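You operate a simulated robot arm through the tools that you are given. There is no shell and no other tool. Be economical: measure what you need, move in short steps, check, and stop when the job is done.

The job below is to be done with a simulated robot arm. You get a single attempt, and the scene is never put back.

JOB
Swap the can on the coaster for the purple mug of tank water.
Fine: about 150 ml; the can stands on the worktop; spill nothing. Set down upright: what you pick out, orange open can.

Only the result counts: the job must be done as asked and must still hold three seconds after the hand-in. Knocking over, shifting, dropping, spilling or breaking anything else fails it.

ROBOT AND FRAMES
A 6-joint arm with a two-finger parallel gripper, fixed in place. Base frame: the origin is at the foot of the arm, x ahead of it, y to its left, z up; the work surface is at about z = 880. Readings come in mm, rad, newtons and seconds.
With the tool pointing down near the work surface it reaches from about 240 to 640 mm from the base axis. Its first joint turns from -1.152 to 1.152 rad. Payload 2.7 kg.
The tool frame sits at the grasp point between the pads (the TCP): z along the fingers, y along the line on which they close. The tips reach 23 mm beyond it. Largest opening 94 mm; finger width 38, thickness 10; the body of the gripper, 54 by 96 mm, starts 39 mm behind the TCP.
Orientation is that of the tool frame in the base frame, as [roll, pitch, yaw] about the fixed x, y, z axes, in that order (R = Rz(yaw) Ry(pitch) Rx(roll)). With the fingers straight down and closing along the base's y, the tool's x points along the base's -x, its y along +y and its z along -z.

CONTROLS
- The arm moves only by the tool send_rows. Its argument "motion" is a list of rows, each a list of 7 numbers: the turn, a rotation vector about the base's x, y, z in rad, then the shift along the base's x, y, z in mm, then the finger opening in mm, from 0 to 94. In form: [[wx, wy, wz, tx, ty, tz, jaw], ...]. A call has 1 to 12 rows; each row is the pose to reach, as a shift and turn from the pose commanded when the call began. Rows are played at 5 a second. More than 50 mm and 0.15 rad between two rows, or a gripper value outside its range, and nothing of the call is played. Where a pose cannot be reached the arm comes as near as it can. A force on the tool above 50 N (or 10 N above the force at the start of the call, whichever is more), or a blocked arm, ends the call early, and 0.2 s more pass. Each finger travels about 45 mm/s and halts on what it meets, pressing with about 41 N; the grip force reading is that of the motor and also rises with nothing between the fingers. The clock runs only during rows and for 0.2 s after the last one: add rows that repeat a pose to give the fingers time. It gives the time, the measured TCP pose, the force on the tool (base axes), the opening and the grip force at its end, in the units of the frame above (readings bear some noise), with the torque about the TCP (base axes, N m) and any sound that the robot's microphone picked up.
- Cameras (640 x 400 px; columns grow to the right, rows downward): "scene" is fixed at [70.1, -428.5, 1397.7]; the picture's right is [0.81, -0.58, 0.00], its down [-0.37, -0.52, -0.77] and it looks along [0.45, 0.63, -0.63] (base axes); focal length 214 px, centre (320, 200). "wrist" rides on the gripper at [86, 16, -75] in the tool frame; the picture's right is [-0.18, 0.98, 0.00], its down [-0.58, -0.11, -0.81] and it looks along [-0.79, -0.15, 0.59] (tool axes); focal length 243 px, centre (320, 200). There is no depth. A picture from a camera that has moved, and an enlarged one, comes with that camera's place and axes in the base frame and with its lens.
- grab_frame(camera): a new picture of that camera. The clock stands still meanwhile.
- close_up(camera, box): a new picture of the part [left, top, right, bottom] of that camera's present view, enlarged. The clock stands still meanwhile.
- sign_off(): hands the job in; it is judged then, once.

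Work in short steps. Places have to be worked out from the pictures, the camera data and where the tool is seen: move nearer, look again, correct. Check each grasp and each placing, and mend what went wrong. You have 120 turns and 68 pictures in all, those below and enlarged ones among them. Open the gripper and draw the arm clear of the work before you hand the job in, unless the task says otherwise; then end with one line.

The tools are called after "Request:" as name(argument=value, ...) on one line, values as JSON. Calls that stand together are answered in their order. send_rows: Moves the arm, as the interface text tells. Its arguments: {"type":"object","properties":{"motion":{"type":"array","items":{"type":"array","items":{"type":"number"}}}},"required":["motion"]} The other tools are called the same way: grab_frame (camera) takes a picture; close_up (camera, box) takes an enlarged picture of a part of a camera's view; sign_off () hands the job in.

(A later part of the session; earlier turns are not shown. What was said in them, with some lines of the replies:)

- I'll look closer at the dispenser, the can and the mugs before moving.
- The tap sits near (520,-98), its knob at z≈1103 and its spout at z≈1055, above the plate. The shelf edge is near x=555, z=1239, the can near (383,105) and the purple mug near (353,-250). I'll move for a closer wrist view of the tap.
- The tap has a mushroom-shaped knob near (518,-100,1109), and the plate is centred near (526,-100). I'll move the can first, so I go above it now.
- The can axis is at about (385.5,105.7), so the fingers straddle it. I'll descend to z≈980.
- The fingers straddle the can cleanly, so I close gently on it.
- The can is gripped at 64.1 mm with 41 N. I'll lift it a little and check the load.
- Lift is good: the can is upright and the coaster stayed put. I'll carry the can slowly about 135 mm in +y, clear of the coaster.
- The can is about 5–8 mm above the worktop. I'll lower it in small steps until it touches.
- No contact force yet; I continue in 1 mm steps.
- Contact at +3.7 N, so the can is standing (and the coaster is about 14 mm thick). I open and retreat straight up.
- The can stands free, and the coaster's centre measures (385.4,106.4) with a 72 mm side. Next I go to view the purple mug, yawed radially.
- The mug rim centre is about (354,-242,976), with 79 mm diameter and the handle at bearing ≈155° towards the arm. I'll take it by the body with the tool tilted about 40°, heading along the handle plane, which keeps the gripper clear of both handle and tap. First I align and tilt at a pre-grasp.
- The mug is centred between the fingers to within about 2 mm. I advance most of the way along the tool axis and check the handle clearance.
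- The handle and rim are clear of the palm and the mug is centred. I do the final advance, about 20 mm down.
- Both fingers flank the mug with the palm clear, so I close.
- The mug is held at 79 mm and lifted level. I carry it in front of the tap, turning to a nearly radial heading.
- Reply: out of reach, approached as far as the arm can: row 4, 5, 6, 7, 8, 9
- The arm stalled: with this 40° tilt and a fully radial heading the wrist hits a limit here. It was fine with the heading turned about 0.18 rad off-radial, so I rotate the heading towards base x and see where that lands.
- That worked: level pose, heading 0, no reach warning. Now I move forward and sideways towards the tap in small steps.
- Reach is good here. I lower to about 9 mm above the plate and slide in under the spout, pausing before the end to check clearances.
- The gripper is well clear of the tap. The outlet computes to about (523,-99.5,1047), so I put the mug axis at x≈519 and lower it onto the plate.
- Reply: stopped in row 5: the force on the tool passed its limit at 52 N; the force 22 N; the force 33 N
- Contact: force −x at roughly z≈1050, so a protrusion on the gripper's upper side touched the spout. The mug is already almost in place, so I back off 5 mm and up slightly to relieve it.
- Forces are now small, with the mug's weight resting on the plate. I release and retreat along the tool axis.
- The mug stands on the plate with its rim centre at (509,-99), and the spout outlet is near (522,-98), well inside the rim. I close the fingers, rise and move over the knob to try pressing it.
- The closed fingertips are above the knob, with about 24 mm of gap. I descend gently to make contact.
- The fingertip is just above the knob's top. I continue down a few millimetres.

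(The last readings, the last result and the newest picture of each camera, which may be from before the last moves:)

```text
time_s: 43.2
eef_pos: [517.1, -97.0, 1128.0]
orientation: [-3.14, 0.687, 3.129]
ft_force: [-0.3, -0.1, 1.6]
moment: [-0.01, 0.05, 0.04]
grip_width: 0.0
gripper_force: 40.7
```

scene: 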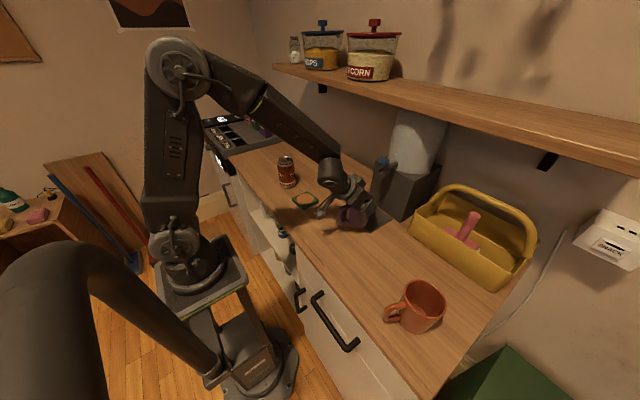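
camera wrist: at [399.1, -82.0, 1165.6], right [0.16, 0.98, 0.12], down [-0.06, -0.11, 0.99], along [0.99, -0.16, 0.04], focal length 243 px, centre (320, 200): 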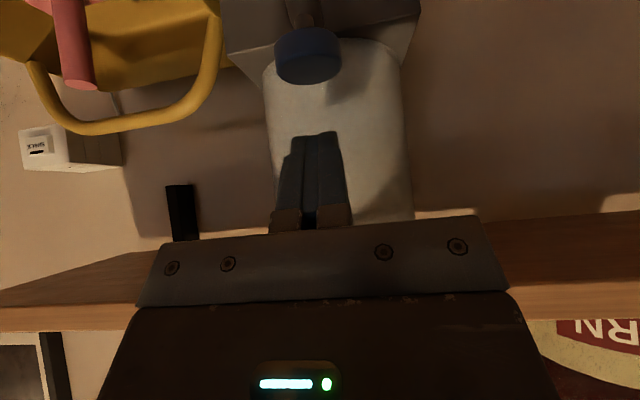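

Request:
send_rows(motion=[[0, 0, 0, 0, 0, -1, 0], [0, 0, 0, 0, 0, -2, 0]])

Request:
close_up(camera="scene", box=[340, 140, 430, 230])

```text
time_s: 43.8
eef_pos: [518.1, -99.0, 1126.1]
orientation: [-3.141, 0.686, 3.128]
ft_force: [-0.8, 0.4, 2.1]
moment: [0.03, 0.03, 0.01]
grip_width: 0.0
gripper_force: 41.3
```

```text
4.44 times, centred on (385, 185) of scene
camera zoom: at [70.1, -428.4, 1397.7], right [0.81, -0.58, 0.0], down [-0.37, -0.52, -0.77], along [0.45, 0.63, -0.63], focal length 953 px, centre (31, 267)
```

zoom: 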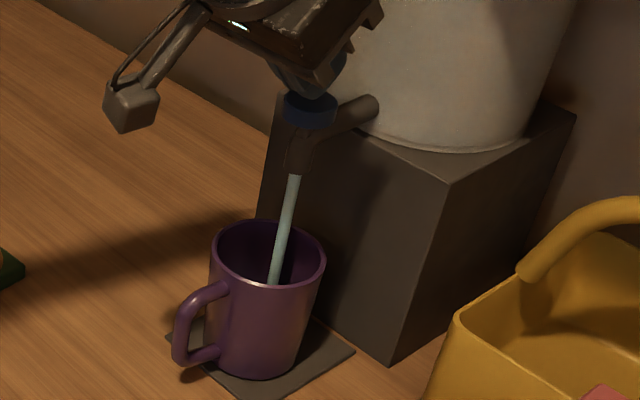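

Pressing works: water is flowing into the mug. I release at once to check that it stops and to gauge the flow rate.

Request:
send_rows(motion=[[0, 0, 0, 0, 0, 12, 0]])

Request:
close_up(camera="scene", box=[340, 150, 420, 230])

```text
time_s: 44.2
eef_pos: [518.7, -98.9, 1137.2]
orientation: [-3.14, 0.683, 3.129]
ft_force: [-0.4, -0.4, 0.3]
moment: [-0.02, 0.0, -0.01]
grip_width: 0.0
gripper_force: 41.7
```

```text
5.00 times, centred on (380, 190) of scene
camera zoom: at [70.1, -428.5, 1397.7], right [0.81, -0.58, 0.0], down [-0.37, -0.52, -0.77], along [0.45, 0.63, -0.63], focal length 1072 px, centre (20, 250)
```

zoom: 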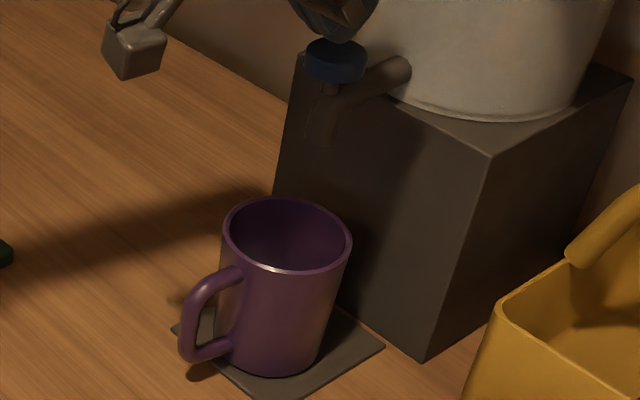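

It's a spring button and stops on release. I press for about 1.2 s, release in the same call, then check the level.

Request:
send_rows(motion=[[0, 0, 0, 0, 0, -12, 0], [0, 0, 0, 0, 0, -12, 0], [0, 0, 0, 0, 0, -12, 0], [0, 0, 0, 0, 0, -12, 0], [0, 0, 0, 0, 0, -12, 0], [0, 0, 0, 0, 0, -12, 0], [0, 0, 0, 0, 0, 0, 0]])

Request:
close_up(camera="scene", box=[350, 170, 410, 230])

```text
time_s: 45.8
eef_pos: [517.2, -97.8, 1138.4]
orientation: [-3.14, 0.683, 3.127]
ft_force: [-0.7, -0.2, -0.5]
moment: [0.01, -0.04, 0.01]
grip_width: 0.0
gripper_force: 41.0
```

```text
6.67 times, centred on (380, 200) of scene
camera zoom: at [70.1, -428.5, 1397.7], right [0.81, -0.58, 0.0], down [-0.37, -0.52, -0.77], along [0.45, 0.63, -0.63], focal length 1430 px, centre (-80, 200)
```

zoom: 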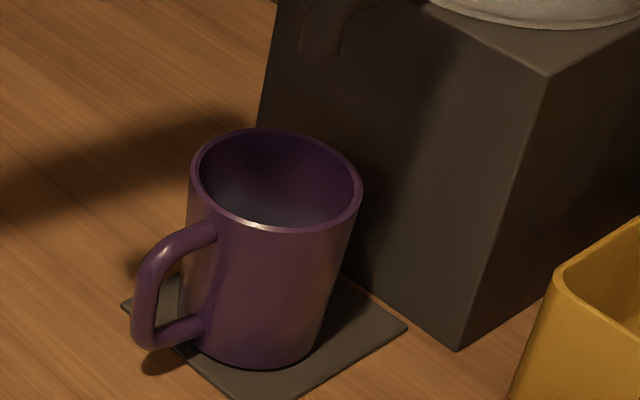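

Something bluish is visible in the mug. I zoom in on the interior.

Request:
close_up(camera="scene", box=[365, 185, 390, 210])

```text
16.00 times, centred on (378, 198) of scene
camera zoom: at [70.1, -428.5, 1397.7], right [0.81, -0.58, 0.0], down [-0.37, -0.52, -0.77], along [0.45, 0.63, -0.63], focal length 3432 px, centre (-600, 240)
```

zoom: 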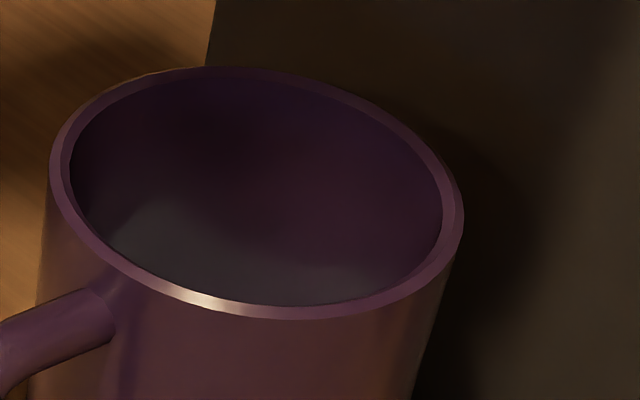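

The scene view suggests water well up already, but the reading is faint. I back off and go tool-vertical for a steep wrist view into the mug.

Request:
send_rows(motion=[[0, 0, 0, -5, 0, 25, 0], [0, 0, 0, -30, 0, 40, 20], [0, 0.12, 0, -60, 0, 48, 50], [0, 0.25, 0, -85, 0, 52, 80], [0, 0.38, 0, -100, -2, 52, 94], [0, 0.5, 0, -100, -5, 52, 94], [0, 0.6, 0, -100, -6, 52, 94], [0, 0.683, 0, -100, -6, 52, 94], [0, 0.683, 0, -100, -6, 52, 94]])

Request:
close_up(camera="wrist", box=[250, 40, 400, 150])

```text
time_s: 47.8
eef_pos: [418.7, -103.2, 1190.1]
orientation: [-3.132, 0.001, 3.132]
ft_force: [0.5, -0.4, -0.4]
moment: [-0.03, -0.01, 0.0]
grip_width: 93.9
gripper_force: 0.0
```

```text
3.64 times, centred on (325, 95) of wrist
camera zoom: at [332.1, -86.1, 1266.2], right [0.19, 0.98, -0.01], down [0.58, -0.11, 0.81], along [0.79, -0.16, -0.59], focal length 882 px, centre (302, 582)
```

zoom: 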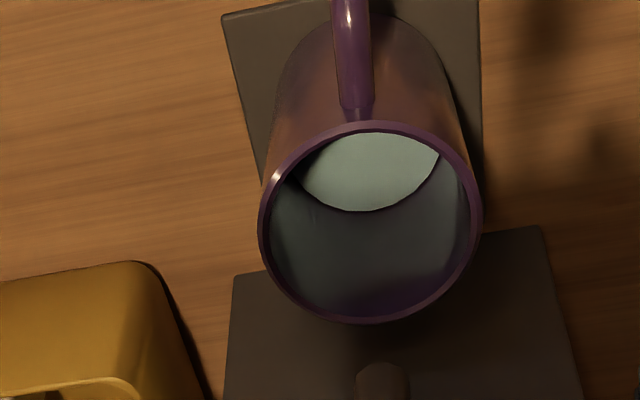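

Clear view: the water surface lies about 70 mm below the rim, with the floor at 91–95 mm and inner radius 36. That gives about 85–95 ml so far, or roughly 47 ml/s. I return over the button the same way.

Request:
send_rows(motion=[[0, -0.12, 0, 0, 0, 0, 70], [0, -0.25, 0, 0, 0, 0, 40], [0, -0.38, 0, 5, 2, 0, 10], [0, -0.5, 0, 15, 4, 0, 0], [0, -0.6, 0, 40, 6, -4, 0], [0, -0.683, 0, 70, 6, -12, 0], [0, -0.683, 0, 95, 6, -27, 0], [0, -0.683, 0, 100, 6, -45, 0], [0, -0.683, 0, 100, 6, -52, 0], [0, -0.683, 0, 100, 6, -52, 0]])

Request:
close_up(camera="scene", box=[350, 140, 420, 190])

```text
time_s: 50.0
eef_pos: [518.9, -98.6, 1138.0]
orientation: [-3.139, 0.683, 3.13]
ft_force: [0.3, -0.7, -1.0]
moment: [-0.02, 0.02, 0.01]
grip_width: 0.0
gripper_force: 41.0
```

```text
8.00 times, centred on (385, 165) of scene
camera zoom: at [70.1, -428.5, 1397.7], right [0.81, -0.58, 0.0], down [-0.37, -0.52, -0.77], along [0.45, 0.63, -0.63], focal length 1716 px, centre (-200, 480)
```

zoom: 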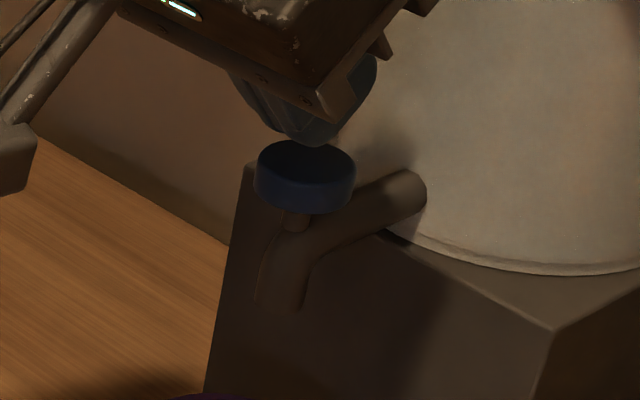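

I'm back at the same pose. I press slightly shorter than last time (5 rows, about 1 s) and release.

Request:
send_rows(motion=[[0, 0, 0, 0, 0, -12, 0], [0, 0, 0, 0, 0, -12, 0], [0, 0, 0, 0, 0, -12, 0], [0, 0, 0, 0, 0, -12, 0], [0, 0, 0, 0, 0, -12, 0], [0, 0, 0, 0, 0, 0, 0]])

Request:
send_rows(motion=[[0, 0, 0, -5, 0, 25, 0], [0, 0, 0, -30, 0, 40, 20], [0, 0.12, 0, -60, 0, 48, 50], [0, 0.25, 0, -85, 0, 52, 80], [0, 0.38, 0, -100, -2, 52, 94], [0, 0.5, 0, -100, -5, 52, 94], [0, 0.6, 0, -100, -6, 52, 94], [0, 0.683, 0, -100, -6, 52, 94], [0, 0.683, 0, -100, -6, 52, 94]])

Request:
close_up(camera="wrist", box=[250, 40, 400, 150])

```text
time_s: 51.4
eef_pos: [518.2, -98.0, 1137.8]
orientation: [-3.14, 0.682, 3.127]
ft_force: [-0.7, 0.2, 0.2]
moment: [0.02, 0.0, 0.01]
grip_width: 0.0
gripper_force: 41.1
```

```text
time_s: 53.4
eef_pos: [418.0, -104.2, 1190.6]
orientation: [-3.13, 0.001, 3.131]
ft_force: [-0.7, -0.5, 0.7]
moment: [0.01, 0.03, 0.0]
grip_width: 94.2
gripper_force: 0.1
```

```text
3.64 times, centred on (325, 95) of wrist
camera zoom: at [331.8, -86.8, 1266.0], right [0.19, 0.98, -0.01], down [0.58, -0.11, 0.81], along [0.79, -0.16, -0.59], focal length 882 px, centre (302, 582)
```

zoom: 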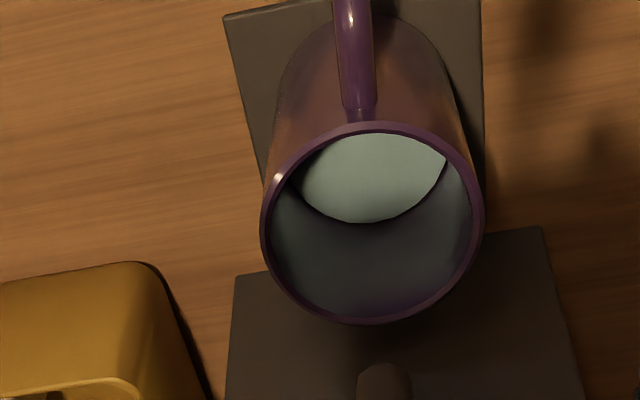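

The level rose about 8.5 mm (≈35 ml) to 63 mm below the rim, so roughly 112 ml now. One more identical press should give about 147 ml.

Request:
send_rows(motion=[[0, -0.12, 0, 0, 0, 0, 70], [0, -0.25, 0, 0, 0, 0, 40], [0, -0.38, 0, 5, 2, 0, 10], [0, -0.5, 0, 15, 4, 0, 0], [0, -0.6, 0, 40, 6, -4, 0], [0, -0.683, 0, 70, 6, -12, 0], [0, -0.683, 0, 95, 6, -27, 0], [0, -0.683, 0, 100, 6, -45, 0], [0, -0.683, 0, 100, 6, -52, 0], [0, -0.683, 0, 100, 6, -52, 0]])

Request:
send_rows(motion=[[0, 0, 0, 0, 0, -12, 0], [0, 0, 0, 0, 0, -12, 0], [0, 0, 0, 0, 0, -12, 0], [0, 0, 0, 0, 0, -12, 0], [0, 0, 0, 0, 0, -12, 0], [0, 0, 0, 0, 0, 0, 0]])

Request:
send_rows(motion=[[0, 0, 0, -5, 0, 25, 0], [0, 0, 0, -30, 0, 40, 20], [0, 0.12, 0, -60, 0, 48, 50], [0, 0.25, 0, -85, 0, 52, 80], [0, 0.38, 0, -100, -2, 52, 94], [0, 0.5, 0, -100, -5, 52, 94], [0, 0.6, 0, -100, -6, 52, 94], [0, 0.683, 0, -100, -6, 52, 94], [0, 0.683, 0, -100, -6, 52, 94]])

Request:
close_up(camera="wrist", box=[250, 40, 400, 150])

```text
time_s: 55.6
eef_pos: [518.7, -99.9, 1137.2]
orientation: [-3.14, 0.682, 3.13]
ft_force: [0.3, 0.5, -0.1]
moment: [-0.01, -0.02, -0.01]
grip_width: 0.1
gripper_force: 41.1
```

```text
time_s: 57.0
eef_pos: [517.4, -99.5, 1138.9]
orientation: [-3.139, 0.682, 3.129]
ft_force: [-0.3, -0.3, 0.1]
moment: [-0.02, -0.01, 0.01]
grip_width: 0.0
gripper_force: 41.3
```

```text
time_s: 59.0
eef_pos: [418.0, -104.8, 1190.1]
orientation: [-3.131, -0.002, 3.131]
ft_force: [0.3, -0.1, 1.0]
moment: [0.0, -0.01, 0.0]
grip_width: 94.1
gripper_force: 0.1
```

```text
3.64 times, centred on (325, 95) of wrist
camera zoom: at [332.4, -87.1, 1265.7], right [0.19, 0.98, -0.01], down [0.58, -0.11, 0.81], along [0.79, -0.16, -0.59], focal length 882 px, centre (302, 582)
```

zoom: 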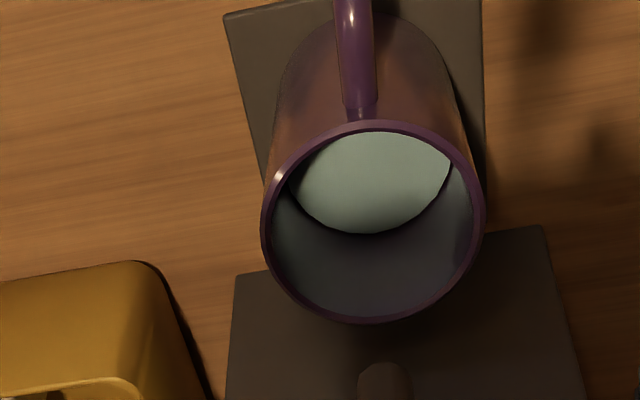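

Now about 55 mm below the rim, which I estimate as 145–150 ml. That's on target, so I return to the tilted pre-grasp with the fingers open.

Request:
send_rows(motion=[[0, -0.12, 0, 0, 0, 0, 94], [0, -0.25, 0, 0, 1, -10, 94], [0, -0.38, 0, 0, 2, -25, 94], [0, -0.5, 0, 0, 3, -45, 94], [0, -0.6, 0, 2, 4, -70, 94], [0, -0.688, 0, 5, 4, -95, 94], [0, -0.688, 0, 7, 4, -115, 94], [0, -0.688, 0, 8, 4, -121, 94], [0, -0.688, 0, 8, 4, -121, 94]])

Request:
grab_frame(camera="wrist")

```text
time_s: 61.0
eef_pos: [424.5, -99.5, 1069.4]
orientation: [-3.14, 0.689, 3.128]
ft_force: [-0.5, 0.4, 0.2]
moment: [-0.03, -0.01, 0.0]
grip_width: 93.9
gripper_force: 0.2
```

```text
20 pictures are left
camera wrist: at [312.5, -82.8, 1073.2], right [0.16, 0.98, 0.12], down [-0.07, -0.11, 0.99], along [0.99, -0.16, 0.05], focal length 243 px, centre (320, 200)
```

wrist: 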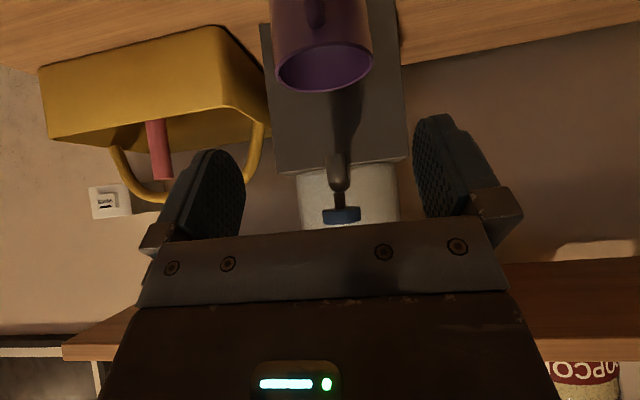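

The view is identical to the retreat pose. I reverse the retreat to straddle the mug.

Request:
send_rows(motion=[[0, 0, 0, 20, 0, -24, 94], [0, 0, 0, 40, 0, -48, 94], [0, 0, 0, 58, 0, -70, 94], [0, 0, 0, 72, 0, -86, 94], [0, 0, 0, 80, -0.5, -96, 94], [0, 0, 0, 83, -0.5, -99.5, 94], [0, 0, 0, 83, -0.5, -99.5, 94]])

Request:
send_rows(motion=[[0, 0, 0, 0, 0, 0, 86], [0, 0, 0, 0, 0, 0, 80], [0, 0, 0, 0, 0, 0, 76], [0, 0, 0, 0, 0, 0, 74], [0, 0, 0, 0, 0, 0, 74]])

Request:
close_up(camera="scene", box=[345, 150, 425, 230])

```text
time_s: 62.6
eef_pos: [508.8, -101.1, 970.1]
orientation: [-3.138, 0.689, 3.127]
ft_force: [0.4, 0.4, -0.4]
moment: [0.0, 0.0, 0.02]
grip_width: 94.0
gripper_force: 0.0
```

```text
time_s: 63.8
eef_pos: [508.3, -100.3, 969.6]
orientation: [-3.138, 0.689, 3.13]
ft_force: [0.4, 1.0, 0.6]
moment: [0.03, -0.02, 0.0]
grip_width: 79.1
gripper_force: 41.1
```

```text
5.00 times, centred on (385, 190) of scene
camera zoom: at [70.1, -428.4, 1397.7], right [0.81, -0.58, 0.0], down [-0.37, -0.52, -0.77], along [0.45, 0.63, -0.63], focal length 1072 px, centre (-5, 250)
```

zoom: 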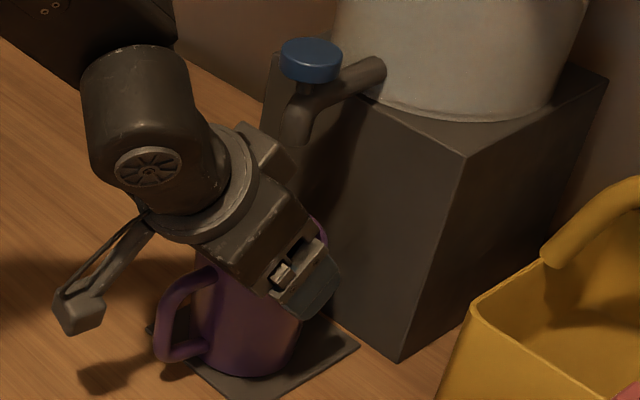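

Gripped at 79 mm. I lift slightly and draw back slowly from under the tap, keeping the orientation fixed.

Request:
send_rows(motion=[[0, 0, 0, -1, 0, 2, 74], [0, 0, 0, -3, 0, 5, 74], [0, 0, 0, -6, 0, 8, 74], [0, 0, 0, -11, 0, 10, 74], [0, 0, 0, -18, 0, 12, 74], [0, 0, 0, -26, 0, 14, 74], [0, 0, 0, -34, 0, 17, 74], [0, 0, 0, -42, 0, 20, 74], [0, 0, 0, -49, 0, 22, 74], [0, 0, 0, -54, 0, 24, 74], [0, 0, 0, -57, 0, 25, 74], [0, 0, 0, -58, 0, 25, 74]])

Request:
close_up(camera="scene", box=[300, 130, 440, 240])

```text
time_s: 66.4
eef_pos: [449.8, -100.5, 994.0]
orientation: [-3.14, 0.69, 3.13]
ft_force: [0.2, -0.7, -4.3]
moment: [-0.01, -0.01, -0.02]
grip_width: 79.1
gripper_force: 40.9
```

```text
3.64 times, centred on (370, 185) of scene
camera zoom: at [70.2, -428.5, 1397.7], right [0.81, -0.58, 0.0], down [-0.37, -0.52, -0.77], along [0.45, 0.63, -0.63], focal length 780 px, centre (138, 254)
```

zoom: 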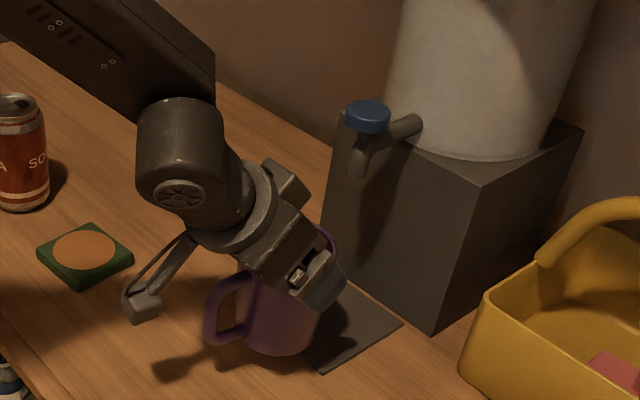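

Load is about 1.3 N above the empty mug, consistent with roughly 140–150 ml. I carry it slowly towards the coaster, turning the heading to stay off-radial.

Request:
send_rows(motion=[[0, 0, 0.01, -1, 3, 3, 74], [0, 0, 0.03, -3, 10, 6, 74], [0, 0, 0.06, -7, 21, 9, 74], [0, 0, 0.09, -11, 33, 10, 74], [0, 0, 0.125, -15, 46, 10, 74], [0, 0, 0.16, -20, 59, 10, 74], [0, 0, 0.195, -24, 72, 10, 74], [0, 0, 0.23, -28, 84, 10, 74], [0, 0, 0.255, -31, 94, 10, 74], [0, 0, 0.27, -33, 100, 10, 74], [0, 0, 0.28, -34, 102, 10, 74], [0, 0, 0.28, -34, 102, 10, 74]])

```text
time_s: 69.0
eef_pos: [417.1, 1.5, 1004.4]
orientation: [-3.14, 0.688, -2.874]
ft_force: [0.0, -0.1, -4.8]
moment: [-0.01, 0.04, 0.02]
grip_width: 78.9
gripper_force: 40.6
```

Request:
send_rows(motion=[[0, 0, 0.01, -1, 3, 0, 74], [0, 0, 0.03, -4, 10, 0, 74], [0, 0, 0.06, -8, 21, 0, 74], [0, 0, 0.09, -12, 33, 0, 74], [0, 0, 0.125, -16, 46, 0, 74], [0, 0, 0.16, -21, 59, 0, 74], [0, 0, 0.195, -26, 72, 0, 74], [0, 0, 0.23, -30, 84, 0, 74], [0, 0, 0.255, -33, 94, 0, 74], [0, 0, 0.27, -35, 100, 0, 74], [0, 0, 0.28, -36.4, 102, 0, 74], [0, 0, 0.28, -36.4, 102, 0, 74]])

Request:
grab_frame(camera="wrist")

Request:
close_up(camera="scene", box=[260, 150, 350, 230])

```text
time_s: 71.6
eef_pos: [380.1, 102.8, 1004.4]
orientation: [-3.139, 0.69, -2.594]
ft_force: [-1.3, 0.3, -4.5]
moment: [0.04, 0.0, 0.02]
grip_width: 79.3
gripper_force: 41.4
```

```text
17 pictures are left
camera wrist: at [274.2, 57.5, 1008.5], right [-0.39, 0.91, 0.12], down [0.0, -0.13, 0.99], along [0.92, 0.39, 0.05], focal length 243 px, centre (320, 200)
```

wrist: 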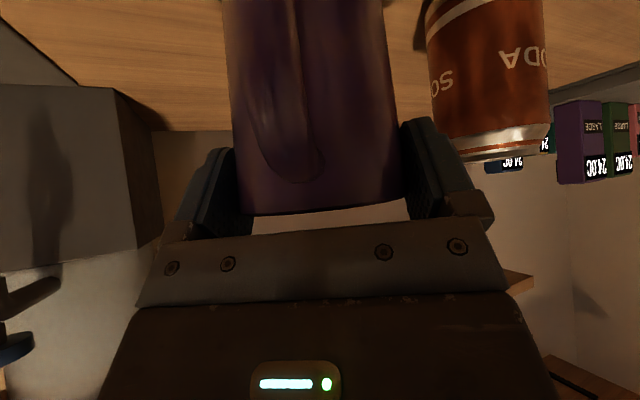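

```text
5.00 times, centred on (305, 190) of scene
camera zoom: at [70.2, -428.4, 1397.7], right [0.81, -0.58, 0.0], down [-0.37, -0.52, -0.77], along [0.45, 0.63, -0.63], focal length 1072 px, centre (395, 250)
```

zoom: 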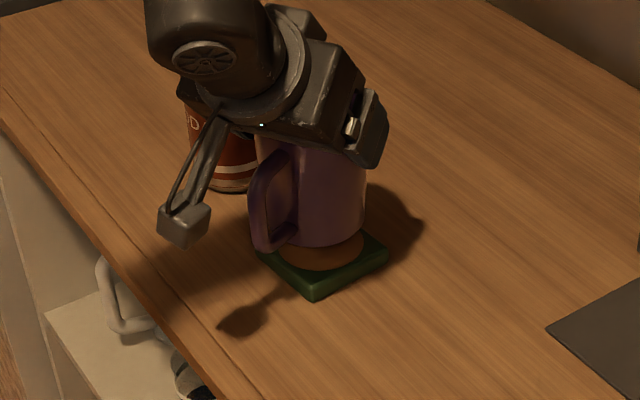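

The mug hangs about 24 mm over the coaster but may be a few mm off towards the image's left. I zoom in to measure the edges.

Request:
close_up(camera="scene", box=[300, 170, 344, 214])

```text
9.09 times, centred on (322, 192) of scene
camera zoom: at [70.2, -428.4, 1397.7], right [0.81, -0.58, 0.0], down [-0.37, -0.52, -0.77], along [0.45, 0.63, -0.63], focal length 1950 px, centre (302, 273)
```

zoom: 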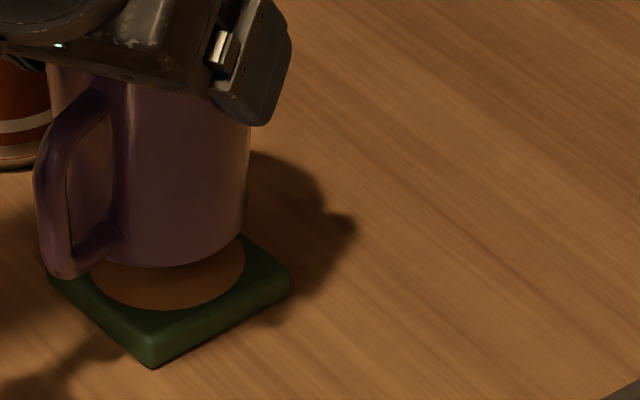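

Before setting down, I want a firmer volume estimate, because the mug tapers slightly. I hold still and sample the load several times.

Request:
send_rows(motion=[[0, 0, 0, 0, 0, 0, 74]])

Request:
send_rows(motion=[[0, 0, 0, 0, 0, 0, 74]])

Request:
send_rows(motion=[[0, 0, 0, 0, 0, 0, 74]])

Request:
send_rows(motion=[[0, 0, 0, 0, 0, 0, 74]])

Request:
send_rows(motion=[[0, 0, 0, 0, 0, 0, 74]])

Request:
send_rows(motion=[[0, 0, 0, 0, 0, 0, 74]])

Request:
send_rows(motion=[[0, 0, 0, 0, 0, 0, 74]])

Request:
send_rows(motion=[[0, 0, 0, 0, 0, 0, 74]])

```text
time_s: 72.0
eef_pos: [377.8, 104.5, 1005.4]
orientation: [-3.14, 0.69, -2.597]
ft_force: [0.2, 0.6, -4.2]
moment: [-0.01, -0.03, -0.01]
grip_width: 79.1
gripper_force: 41.6
```

```text
time_s: 72.4
eef_pos: [380.6, 103.4, 1005.0]
orientation: [-3.139, 0.689, -2.595]
ft_force: [0.3, 0.9, -3.4]
moment: [0.0, -0.03, 0.01]
grip_width: 78.9
gripper_force: 40.8
```

```text
time_s: 72.8
eef_pos: [379.9, 103.2, 1005.8]
orientation: [-3.141, 0.69, -2.595]
ft_force: [-1.2, -0.6, -4.4]
moment: [0.01, -0.05, 0.0]
grip_width: 79.1
gripper_force: 40.8
```

```text
time_s: 73.2
eef_pos: [380.3, 103.3, 1005.7]
orientation: [-3.14, 0.691, -2.594]
ft_force: [-0.6, -1.0, -5.2]
moment: [0.02, 0.01, 0.04]
grip_width: 79.0
gripper_force: 41.0
```

```text
time_s: 73.6
eef_pos: [379.2, 104.5, 1004.5]
orientation: [-3.141, 0.69, -2.595]
ft_force: [0.0, -0.2, -4.9]
moment: [-0.03, 0.01, 0.01]
grip_width: 79.2
gripper_force: 40.8
```

```text
time_s: 74.0
eef_pos: [379.4, 102.9, 1004.8]
orientation: [-3.138, 0.691, -2.596]
ft_force: [-0.1, -0.1, -4.3]
moment: [-0.03, -0.01, 0.04]
grip_width: 79.2
gripper_force: 40.5
```

```text
time_s: 74.4
eef_pos: [380.5, 102.1, 1005.5]
orientation: [-3.14, 0.689, -2.595]
ft_force: [0.4, 1.1, -4.4]
moment: [0.01, 0.01, -0.03]
grip_width: 79.0
gripper_force: 41.1
```

```text
time_s: 74.8
eef_pos: [379.4, 103.6, 1004.0]
orientation: [-3.14, 0.689, -2.594]
ft_force: [-0.9, 0.6, -4.5]
moment: [0.02, 0.02, 0.0]
grip_width: 79.1
gripper_force: 41.0
```

Mean load 4.45 N against 3.02 N empty suggests about 145 ± 26 ml, while geometry with taper suggests about 135 ml. A short top-up of 12–15 ml centres it better, so I go back the proven way.

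Request:
send_rows(motion=[[0, 0, -0.01, 1.4, -2, 0, 74], [0, 0, -0.03, 4, -9, 0, 74], [0, 0, -0.06, 8, -20, 0, 74], [0, 0, -0.09, 12, -32, 0, 74], [0, 0, -0.125, 16, -45, 0, 74], [0, 0, -0.16, 21, -58, 0, 74], [0, 0, -0.195, 26, -71, 0, 74], [0, 0, -0.23, 30, -83, 0, 74], [0, 0, -0.255, 33, -93, 0, 74], [0, 0, -0.27, 35, -99, 0, 74], [0, 0, -0.28, 36.4, -102, 0, 74], [0, 0, -0.28, 36.4, -102, 0, 74]])

Request:
send_rows(motion=[[0, 0, -0.01, 1, -3, 0, 74], [0, 0, -0.03, 3, -9, 0, 74], [0, 0, -0.06, 6, -20, 0, 74], [0, 0, -0.09, 10, -32, 0, 74], [0, 0, -0.125, 14, -45, 0, 74], [0, 0, -0.16, 18, -58, 0, 74], [0, 0, -0.195, 23, -71, 0, 74], [0, 0, -0.23, 27, -83, -2, 74], [0, 0, -0.255, 30, -93, -5, 74], [0, 0, -0.27, 33, -99, -8, 74], [0, 0, -0.28, 34, -102, -10, 74], [0, 0, -0.28, 34, -102, -10, 74]])

```text
time_s: 77.4
eef_pos: [418.2, 2.0, 1004.6]
orientation: [-3.139, 0.69, -2.875]
ft_force: [1.3, 0.0, -3.1]
moment: [0.02, -0.01, -0.03]
grip_width: 79.1
gripper_force: 41.1
```

```text
time_s: 80.0
eef_pos: [451.0, -102.0, 994.5]
orientation: [-3.138, 0.69, 3.128]
ft_force: [0.7, 0.0, -4.1]
moment: [-0.03, -0.02, 0.01]
grip_width: 79.1
gripper_force: 41.0
```

Request:
send_rows(motion=[[0, 0, 0, 2, 0.5, -1, 74], [0, 0, 0, 7, 1, -3, 74], [0, 0, 0, 14, 1, -6, 74], [0, 0, 0, 22, 1, -9, 74], [0, 0, 0, 31, 1, -12, 74], [0, 0, 0, 40, 1, -15, 74], [0, 0, 0, 47, 1, -17, 74], [0, 0, 0, 53, 1, -19, 74], [0, 0, 0, 57, 1, -21, 74], [0, 0, 0, 57, 1, -23, 74], [0, 0, 0, 57, 1, -24, 74], [0, 0, 0, 57, 1, -25, 74]])

Request:
close_up(camera="scene", box=[345, 150, 425, 230])

```text
time_s: 82.6
eef_pos: [507.5, -99.6, 970.0]
orientation: [3.142, 0.689, 3.126]
ft_force: [-0.4, 0.3, -1.8]
moment: [0.04, 0.02, -0.02]
grip_width: 79.1
gripper_force: 40.6
```

```text
5.00 times, centred on (385, 190) of scene
camera zoom: at [70.1, -428.4, 1397.7], right [0.81, -0.58, 0.0], down [-0.37, -0.52, -0.77], along [0.45, 0.63, -0.63], focal length 1072 px, centre (-5, 250)
```

zoom: 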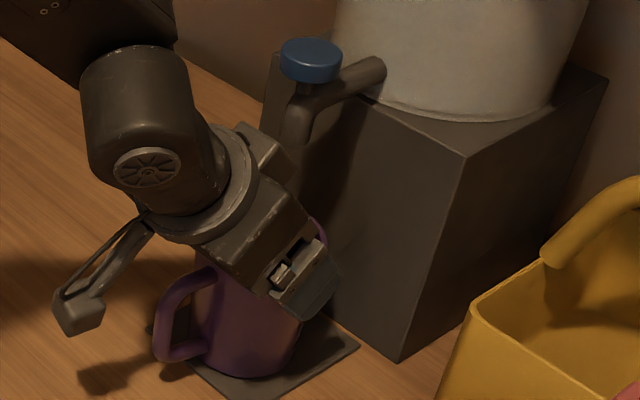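

The mug is touching the plate again. I release, retreat and go to the button standby.

Request:
send_rows(motion=[[0, 0, 0, 0, 0, -0.5, 74], [0, 0, 0, 0, 0, -0.5, 82], [0, 0, 0, 0, 0, -0.5, 88], [0, 0, 0, 0, 0, -0.5, 94], [0, 0, 0, 0, 0, -0.5, 94], [0, 0, 0, 0, 0, -0.5, 94]])

Request:
send_rows(motion=[[0, 0, 0, -10, 0, 11, 94], [0, 0, 0, -25, 0, 28, 94], [0, 0, 0, -45, 0, 52, 94], [0, 0, 0, -65, 0, 76, 94], [0, 0, 0, -85, 0, 100, 94], [0, 0, 0, -85, 0, 100, 94]])

Request:
send_rows(motion=[[0, 0, 0, 0, 0, 30, 70], [0, 0, 0, 0, 0, 60, 45], [0, 0, 0, 0, 0, 93, 20], [0, 0, 0, 20, 0, 93, 0], [0, 0, 0, 45, 0, 93, 0], [0, 0, 0, 70, 1, 93, 0], [0, 0, 0, 90, 1.5, 90, 0], [0, 0, 0, 96, 1.5, 80, 0], [0, 0, 0, 96, 1.5, 68, 0], [0, 0, 0, 96, 1.5, 68, 0]])

Request:
close_up(camera="scene", box=[340, 140, 430, 230])

```text
time_s: 84.0
eef_pos: [506.5, -101.3, 970.7]
orientation: [-3.14, 0.689, 3.13]
ft_force: [-0.4, 0.0, -0.3]
moment: [0.01, -0.01, -0.02]
grip_width: 93.9
gripper_force: 0.2
```

```text
time_s: 85.4
eef_pos: [421.3, -100.7, 1069.5]
orientation: [-3.139, 0.689, 3.13]
ft_force: [0.2, -0.2, -0.9]
moment: [0.02, 0.02, 0.02]
grip_width: 94.3
gripper_force: 0.1
```

```text
time_s: 87.6
eef_pos: [520.9, -99.0, 1137.4]
orientation: [-3.141, 0.69, 3.13]
ft_force: [0.0, -0.3, -0.4]
moment: [0.01, -0.01, -0.01]
grip_width: 0.1
gripper_force: 40.8
```

```text
4.44 times, centred on (385, 185) of scene
camera zoom: at [70.1, -428.5, 1397.7], right [0.81, -0.58, 0.0], down [-0.37, -0.52, -0.77], along [0.45, 0.63, -0.63], focal length 953 px, centre (31, 267)
```

zoom: 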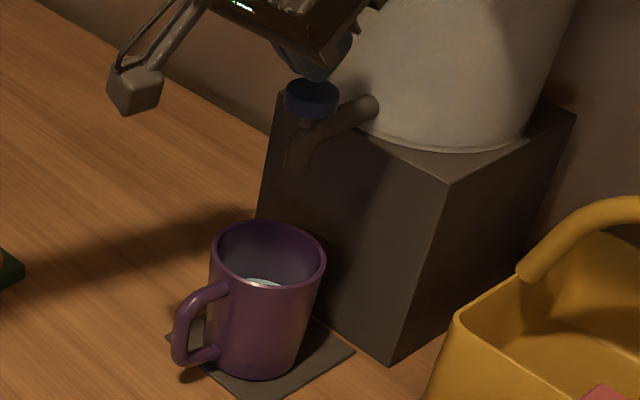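

Aligned as before. A short press of 2 rows (~12 ml), then release and retreat to the pre-grasp.

Request:
send_rows(motion=[[0, 0, 0, 0, 0, -12, 0], [0, 0, 0, 0, 0, -12, 0], [0, 0, 0, 0, 0, 0, 0], [0, 0, 0, 0, 0, 0, 0]])

Request:
send_rows(motion=[[0, 0, 0, -5, 0, 25, 0], [0, 0, 0, -30, 0, 40, 20], [0, 0.12, 0, -60, 0, 48, 50], [0, 0.25, 0, -85, 0, 52, 80], [0, 0.38, 0, -100, -2, 52, 94], [0, 0.5, 0, -100, -5, 52, 94], [0, 0.6, 0, -100, -6, 52, 94], [0, 0.688, 0, -100, -6, 52, 94], [0, 0.688, 0, -100, -6, 52, 94]])

Request:
close_up(camera="wrist", box=[250, 40, 400, 150])

```text
time_s: 88.6
eef_pos: [518.9, -97.0, 1138.1]
orientation: [-3.14, 0.689, 3.128]
ft_force: [0.0, -0.3, 0.6]
moment: [0.0, -0.01, 0.0]
grip_width: 0.0
gripper_force: 40.7
```

```text
time_s: 90.6
eef_pos: [419.1, -103.5, 1189.2]
orientation: [-3.13, 0.0, 3.131]
ft_force: [0.4, -0.3, 0.9]
moment: [-0.03, 0.02, 0.0]
grip_width: 93.9
gripper_force: 0.0
```

```text
3.64 times, centred on (325, 95) of wrist
camera zoom: at [333.2, -86.6, 1265.6], right [0.19, 0.98, -0.01], down [0.58, -0.11, 0.81], along [0.79, -0.16, -0.59], focal length 882 px, centre (302, 582)
```

zoom: 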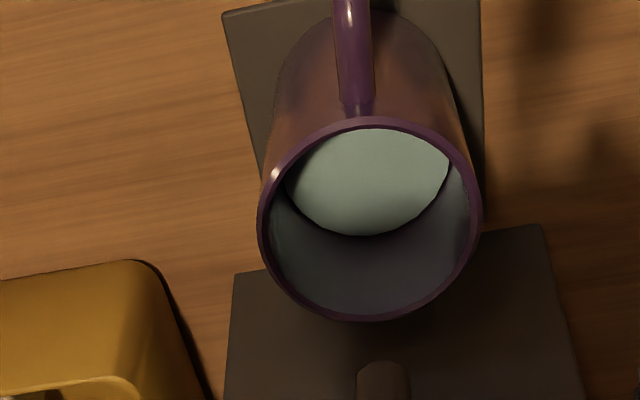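

The level rose another ~3.5 mm (≈12 ml), giving about 148 ml. Now I regrasp the mug the same way.

Request:
send_rows(motion=[[0, -0.12, 0, 0, 0, 0, 94], [0, -0.25, 0, 0, 1, -10, 94], [0, -0.38, 0, 0, 2, -25, 94], [0, -0.5, 0, 0, 3, -45, 94], [0, -0.6, 0, 1, 4, -70, 94], [0, -0.688, 0, 3, 4, -95, 94], [0, -0.688, 0, 5, 4, -113, 94], [0, -0.688, 0, 5, 4, -120, 94], [0, -0.688, 0, 5, 4, -120, 94]])

Request:
send_rows(motion=[[0, 0, 0, 20, 0, -24, 94], [0, 0, 0, 40, 0, -48, 94], [0, 0, 0, 58, 0, -70, 94], [0, 0, 0, 72, 0, -86, 94], [0, 0, 0, 80, -0.5, -96, 94], [0, 0, 0, 83.5, -0.5, -99.5, 94], [0, 0, 0, 83.5, -0.5, -99.5, 94]])

Request:
send_rows(motion=[[0, 0, 0, 0, 0, 0, 86], [0, 0, 0, 0, 0, 0, 80], [0, 0, 0, 0, 0, 0, 76], [0, 0, 0, 0, 0, 0, 74], [0, 0, 0, 0, 0, 0, 74]])

```text
time_s: 92.6
eef_pos: [422.9, -101.3, 1068.8]
orientation: [-3.141, 0.689, 3.128]
ft_force: [1.1, 0.1, -0.2]
moment: [0.0, 0.0, -0.01]
grip_width: 94.0
gripper_force: 0.1
```

```text
time_s: 94.2
eef_pos: [507.1, -99.8, 969.7]
orientation: [-3.139, 0.689, 3.129]
ft_force: [-0.9, 0.1, 0.0]
moment: [-0.03, 0.02, -0.01]
grip_width: 94.2
gripper_force: 0.0
```

```text
time_s: 95.4
eef_pos: [506.9, -99.5, 970.3]
orientation: [-3.14, 0.688, 3.13]
ft_force: [0.4, -1.8, -0.9]
moment: [0.01, -0.06, 0.0]
grip_width: 79.1
gripper_force: 40.7
```

Gripped at 79.1 mm. I draw out and carry it to the coaster as before.

Request:
send_rows(motion=[[0, 0, 0, -1, 0, 2, 74], [0, 0, 0, -3, 0, 5, 74], [0, 0, 0, -6, 0, 8, 74], [0, 0, 0, -11, 0, 10, 74], [0, 0, 0, -18, 0, 12, 74], [0, 0, 0, -26, 0, 14, 74], [0, 0, 0, -34, 0, 17, 74], [0, 0, 0, -42, 0, 20, 74], [0, 0, 0, -49, 0, 22, 74], [0, 0, 0, -54, 0, 24, 74], [0, 0, 0, -57, 0, 25, 74], [0, 0, 0, -57, 0, 25, 74]])

Request:
send_rows(motion=[[0, 0, 0.01, -1, 3, 3, 74], [0, 0, 0.03, -3, 10, 6, 74], [0, 0, 0.06, -7, 21, 9, 74], [0, 0, 0.09, -11, 33, 10, 74], [0, 0, 0.125, -15, 46, 10, 74], [0, 0, 0.16, -20, 59, 10, 74], [0, 0, 0.195, -24, 72, 10, 74], [0, 0, 0.23, -28, 84, 10, 74], [0, 0, 0.255, -31, 94, 10, 74], [0, 0, 0.27, -33, 100, 10, 74], [0, 0, 0.28, -34, 102, 10, 74], [0, 0, 0.28, -34, 102, 10, 74]])

Request:
send_rows(motion=[[0, 0, 0.01, -1, 3, 0, 74], [0, 0, 0.03, -4, 10, 0, 74], [0, 0, 0.06, -8, 21, 0, 74], [0, 0, 0.09, -12, 33, 0, 74], [0, 0, 0.125, -16, 46, 0, 74], [0, 0, 0.16, -21, 59, 0, 74], [0, 0, 0.195, -26, 72, 0, 74], [0, 0, 0.23, -30, 84, 0, 74], [0, 0, 0.255, -33, 94, 0, 74], [0, 0, 0.27, -34, 100, 0, 74], [0, 0, 0.28, -35, 102, 0, 74], [0, 0, 0.28, -35, 102, 0, 74]])

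Request:
close_up(camera="scene", box=[290, 165, 340, 215])

```text
time_s: 98.0
eef_pos: [449.7, -99.8, 995.1]
orientation: [-3.14, 0.689, 3.129]
ft_force: [-0.5, 0.3, -3.2]
moment: [0.0, -0.04, 0.0]
grip_width: 79.2
gripper_force: 40.9
```

```text
time_s: 100.6
eef_pos: [415.8, 1.4, 1005.4]
orientation: [-3.14, 0.689, -2.876]
ft_force: [0.1, -0.1, -3.6]
moment: [0.01, 0.01, 0.01]
grip_width: 79.3
gripper_force: 41.2
```

```text
time_s: 103.2
eef_pos: [382.4, 102.5, 1005.1]
orientation: [-3.14, 0.691, -2.595]
ft_force: [-0.1, 0.3, -4.2]
moment: [0.02, 0.0, 0.0]
grip_width: 79.3
gripper_force: 41.5
```

```text
8.00 times, centred on (315, 190) of scene
camera zoom: at [70.2, -428.4, 1397.7], right [0.81, -0.58, 0.0], down [-0.37, -0.52, -0.77], along [0.45, 0.63, -0.63], focal length 1716 px, centre (360, 280)
```

zoom: 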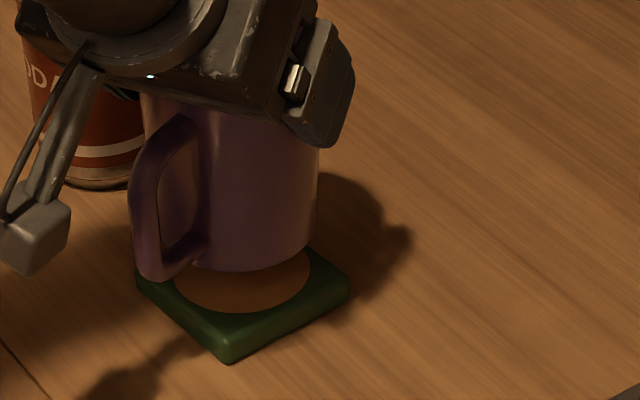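

The mug is over the coaster, aligned to within a few mm. I nudge it slightly towards the camera, lower to just above contact and check.

Request:
send_rows(motion=[[0, 0, 0, -0.5, -0.7, -3, 74], [0, 0, 0, -1, -1.5, -7, 74], [0, 0, 0, -1, -1.5, -11, 74], [0, 0, 0, -1, -1.5, -15, 74], [0, 0, 0, -1, -1.5, -18, 74], [0, 0, 0, -1, -1.5, -20, 74], [0, 0, 0, -1, -1.5, -20, 74]])

Request:
close_up(camera="scene", box=[290, 165, 340, 215])

```text
time_s: 104.8
eef_pos: [380.7, 102.1, 984.8]
orientation: [-3.141, 0.69, -2.597]
ft_force: [-0.1, 0.1, -4.7]
moment: [-0.01, 0.01, -0.02]
grip_width: 79.2
gripper_force: 40.6
```

```text
8.00 times, centred on (315, 190) of scene
camera zoom: at [70.2, -428.4, 1397.7], right [0.81, -0.58, 0.0], down [-0.37, -0.52, -0.77], along [0.45, 0.63, -0.63], focal length 1716 px, centre (360, 280)
```

zoom: 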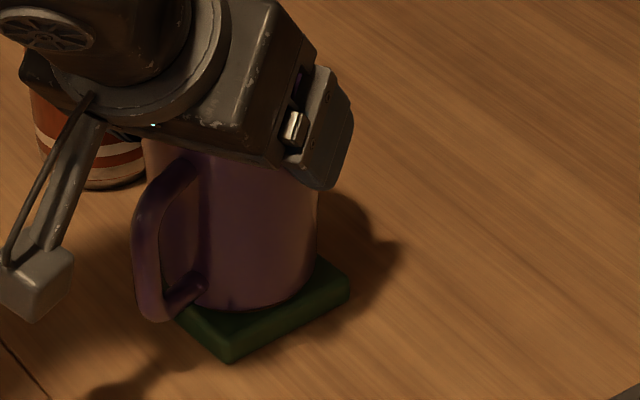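

Well centred. I lower in small steps until contact.

Request:
send_rows(motion=[[0, 0, 0, 0, 0, -1, 74], [0, 0, 0, 0, 0, -2, 74], [0, 0, 0, 0, 0, -3, 74], [0, 0, 0, 0, 0, -3, 74]])

Request:
send_rows(motion=[[0, 0, 0, 0, 0, -0.5, 74], [0, 0, 0, 0, 0, -1, 74], [0, 0, 0, 0, 0, -1, 74]])

```text
time_s: 105.8
eef_pos: [380.5, 101.1, 981.8]
orientation: [-3.14, 0.689, -2.594]
ft_force: [-1.1, 0.7, -4.7]
moment: [-0.02, -0.03, 0.0]
grip_width: 79.2
gripper_force: 40.9
```

```text
time_s: 106.6
eef_pos: [381.0, 100.8, 980.8]
orientation: [-3.139, 0.691, -2.595]
ft_force: [-3.4, -1.2, 10.4]
moment: [-0.01, 0.29, 0.02]
grip_width: 79.2
gripper_force: 40.7
```

Firm contact at +10 N. I release and retreat along the tool axis.

Request:
send_rows(motion=[[0, 0, 0, 0, 0, 0.5, 74], [0, 0, 0, 0, 0, 0.5, 80], [0, 0, 0, 0, 0, 0.5, 86], [0, 0, 0, 0, 0, 0.5, 94], [0, 0, 0, 0, 0, 0.5, 94], [0, 0, 0, 0, 0, 0.5, 94]])

Request:
close_up(camera="scene", box=[280, 155, 340, 215])

```text
time_s: 108.0
eef_pos: [380.5, 101.9, 981.7]
orientation: [-3.14, 0.691, -2.596]
ft_force: [0.1, -0.5, -0.3]
moment: [0.02, 0.01, -0.02]
grip_width: 94.0
gripper_force: 0.1
```

```text
6.67 times, centred on (310, 185) of scene
camera zoom: at [70.1, -428.5, 1397.7], right [0.81, -0.58, 0.0], down [-0.37, -0.52, -0.77], along [0.45, 0.63, -0.63], focal length 1430 px, centre (387, 300)
```

zoom: 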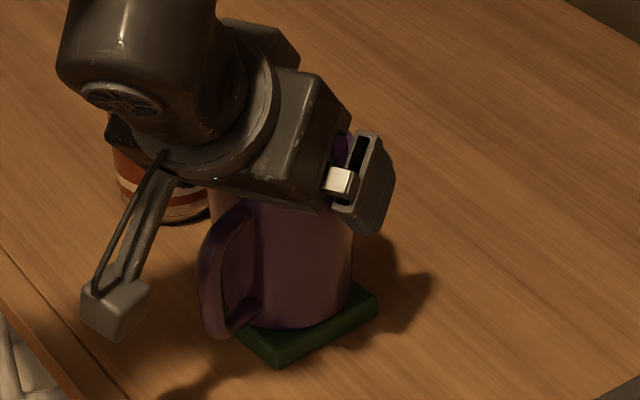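

The mug stands on the coaster. I retreat straight up, since the fingers flank the mug and the palm sits above the handle.

Request:
send_rows(motion=[[0, 0, 0, -2, -1, 5, 94], [0, 0, 0, -5, -3, 14, 94], [0, 0, 0, -10, -6, 28, 94], [0, 0, 0, -15, -9, 45, 94], [0, 0, 0, -18, -11, 65, 94], [0, 0, 0, -20, -12, 90, 94], [0, 0, 0, -20, -12, 115, 94], [0, 0, 0, -20, -12, 115, 94]])

Request:
grab_frame(camera="scene")

```text
time_s: 109.8
eef_pos: [361.8, 90.1, 1097.6]
orientation: [-3.14, 0.688, -2.593]
ft_force: [0.8, 0.5, 0.5]
moment: [-0.02, -0.04, 0.06]
grip_width: 94.0
gripper_force: 0.0
```

```text
8 pictures are left
```

scene: 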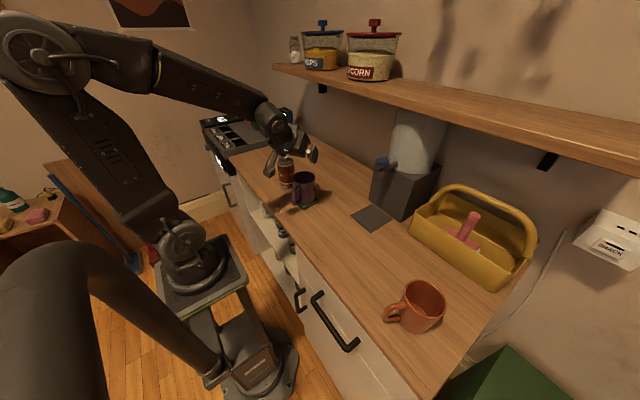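

Everything is standing. I raise the arm clear, untilt and take a final check of mug, coaster and can.

Request:
send_rows(motion=[[-0.06, 0.1, 0, -5, -10, 20, 94], [-0.12, 0.2, 0, -10, -20, 40, 94], [-0.18, 0.295, 0, -15, -30, 65, 94], [-0.24, 0.394, 0, -20, -40, 90, 94], [-0.3, 0.49, 0, -25, -50, 110, 94], [-0.359, 0.589, 0, -30, -60, 125, 94], [-0.359, 0.589, 0, -30, -60, 125, 94]])

Request:
grab_frame(camera="wrist")

Request:
close_up(camera="scene", box=[265, 145, 345, 215])

Request:
close_up(camera="scene", box=[340, 140, 440, 240])

```text
time_s: 111.4
eef_pos: [330.8, 28.8, 1221.1]
orientation: [-3.14, -0.002, -2.597]
ft_force: [0.4, -0.4, -0.8]
moment: [-0.03, -0.03, 0.0]
grip_width: 93.9
gripper_force: 0.0
```

```text
7 pictures are left
camera wrist: at [248.5, -2.7, 1297.7], right [-0.35, 0.94, 0.0], down [0.55, 0.21, 0.81], along [0.75, 0.28, -0.59], focal length 243 px, centre (320, 200)
```

wrist: 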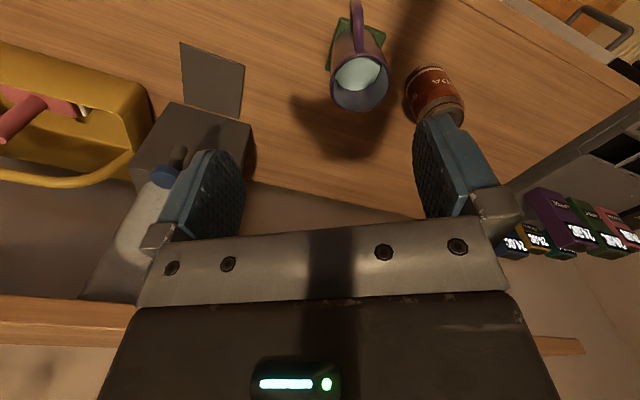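

```text
5.71 times, centred on (305, 180) of scene
camera zoom: at [70.1, -428.5, 1397.7], right [0.81, -0.58, 0.0], down [-0.37, -0.52, -0.77], along [0.45, 0.63, -0.63], focal length 1226 px, centre (406, 314)
```

zoom: 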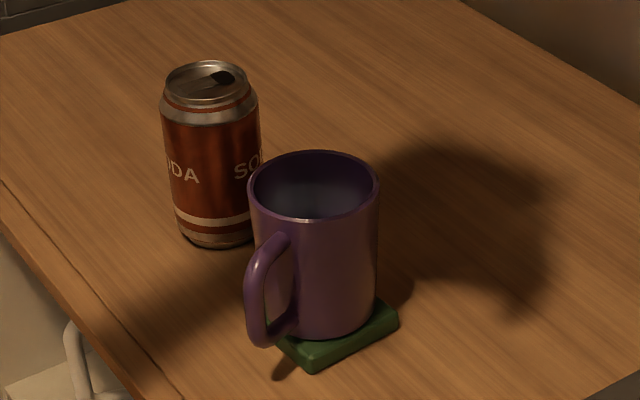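

```text
4.00 times, centred on (390, 190) of scene
camera zoom: at [70.1, -428.5, 1397.7], right [0.81, -0.58, 0.0], down [-0.37, -0.52, -0.77], along [0.45, 0.63, -0.63], focal length 858 px, centre (40, 240)
```

zoom: 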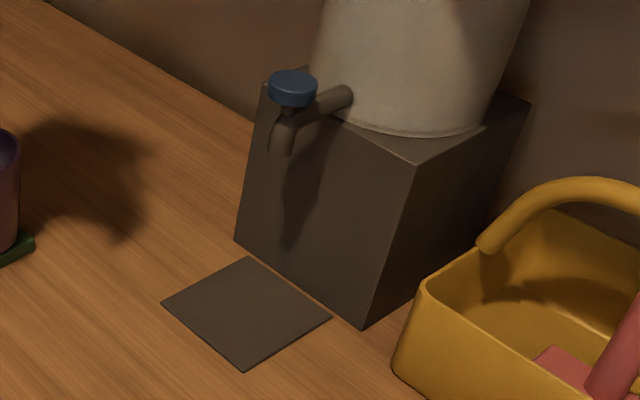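

The filled mug is upright and centred on the coaster and the can is upright on the worktop. The plate is dry, the tap is closed and the arm is clear, so I hand in.

Request:
sign_off()

```text
The job is handed in.
```

The purple mug, filled from the tank with about 150 ml (estimated from the water level and load, not measured exactly), stands upright on the coaster; the can stands upright on the worktop, and I saw no spills.
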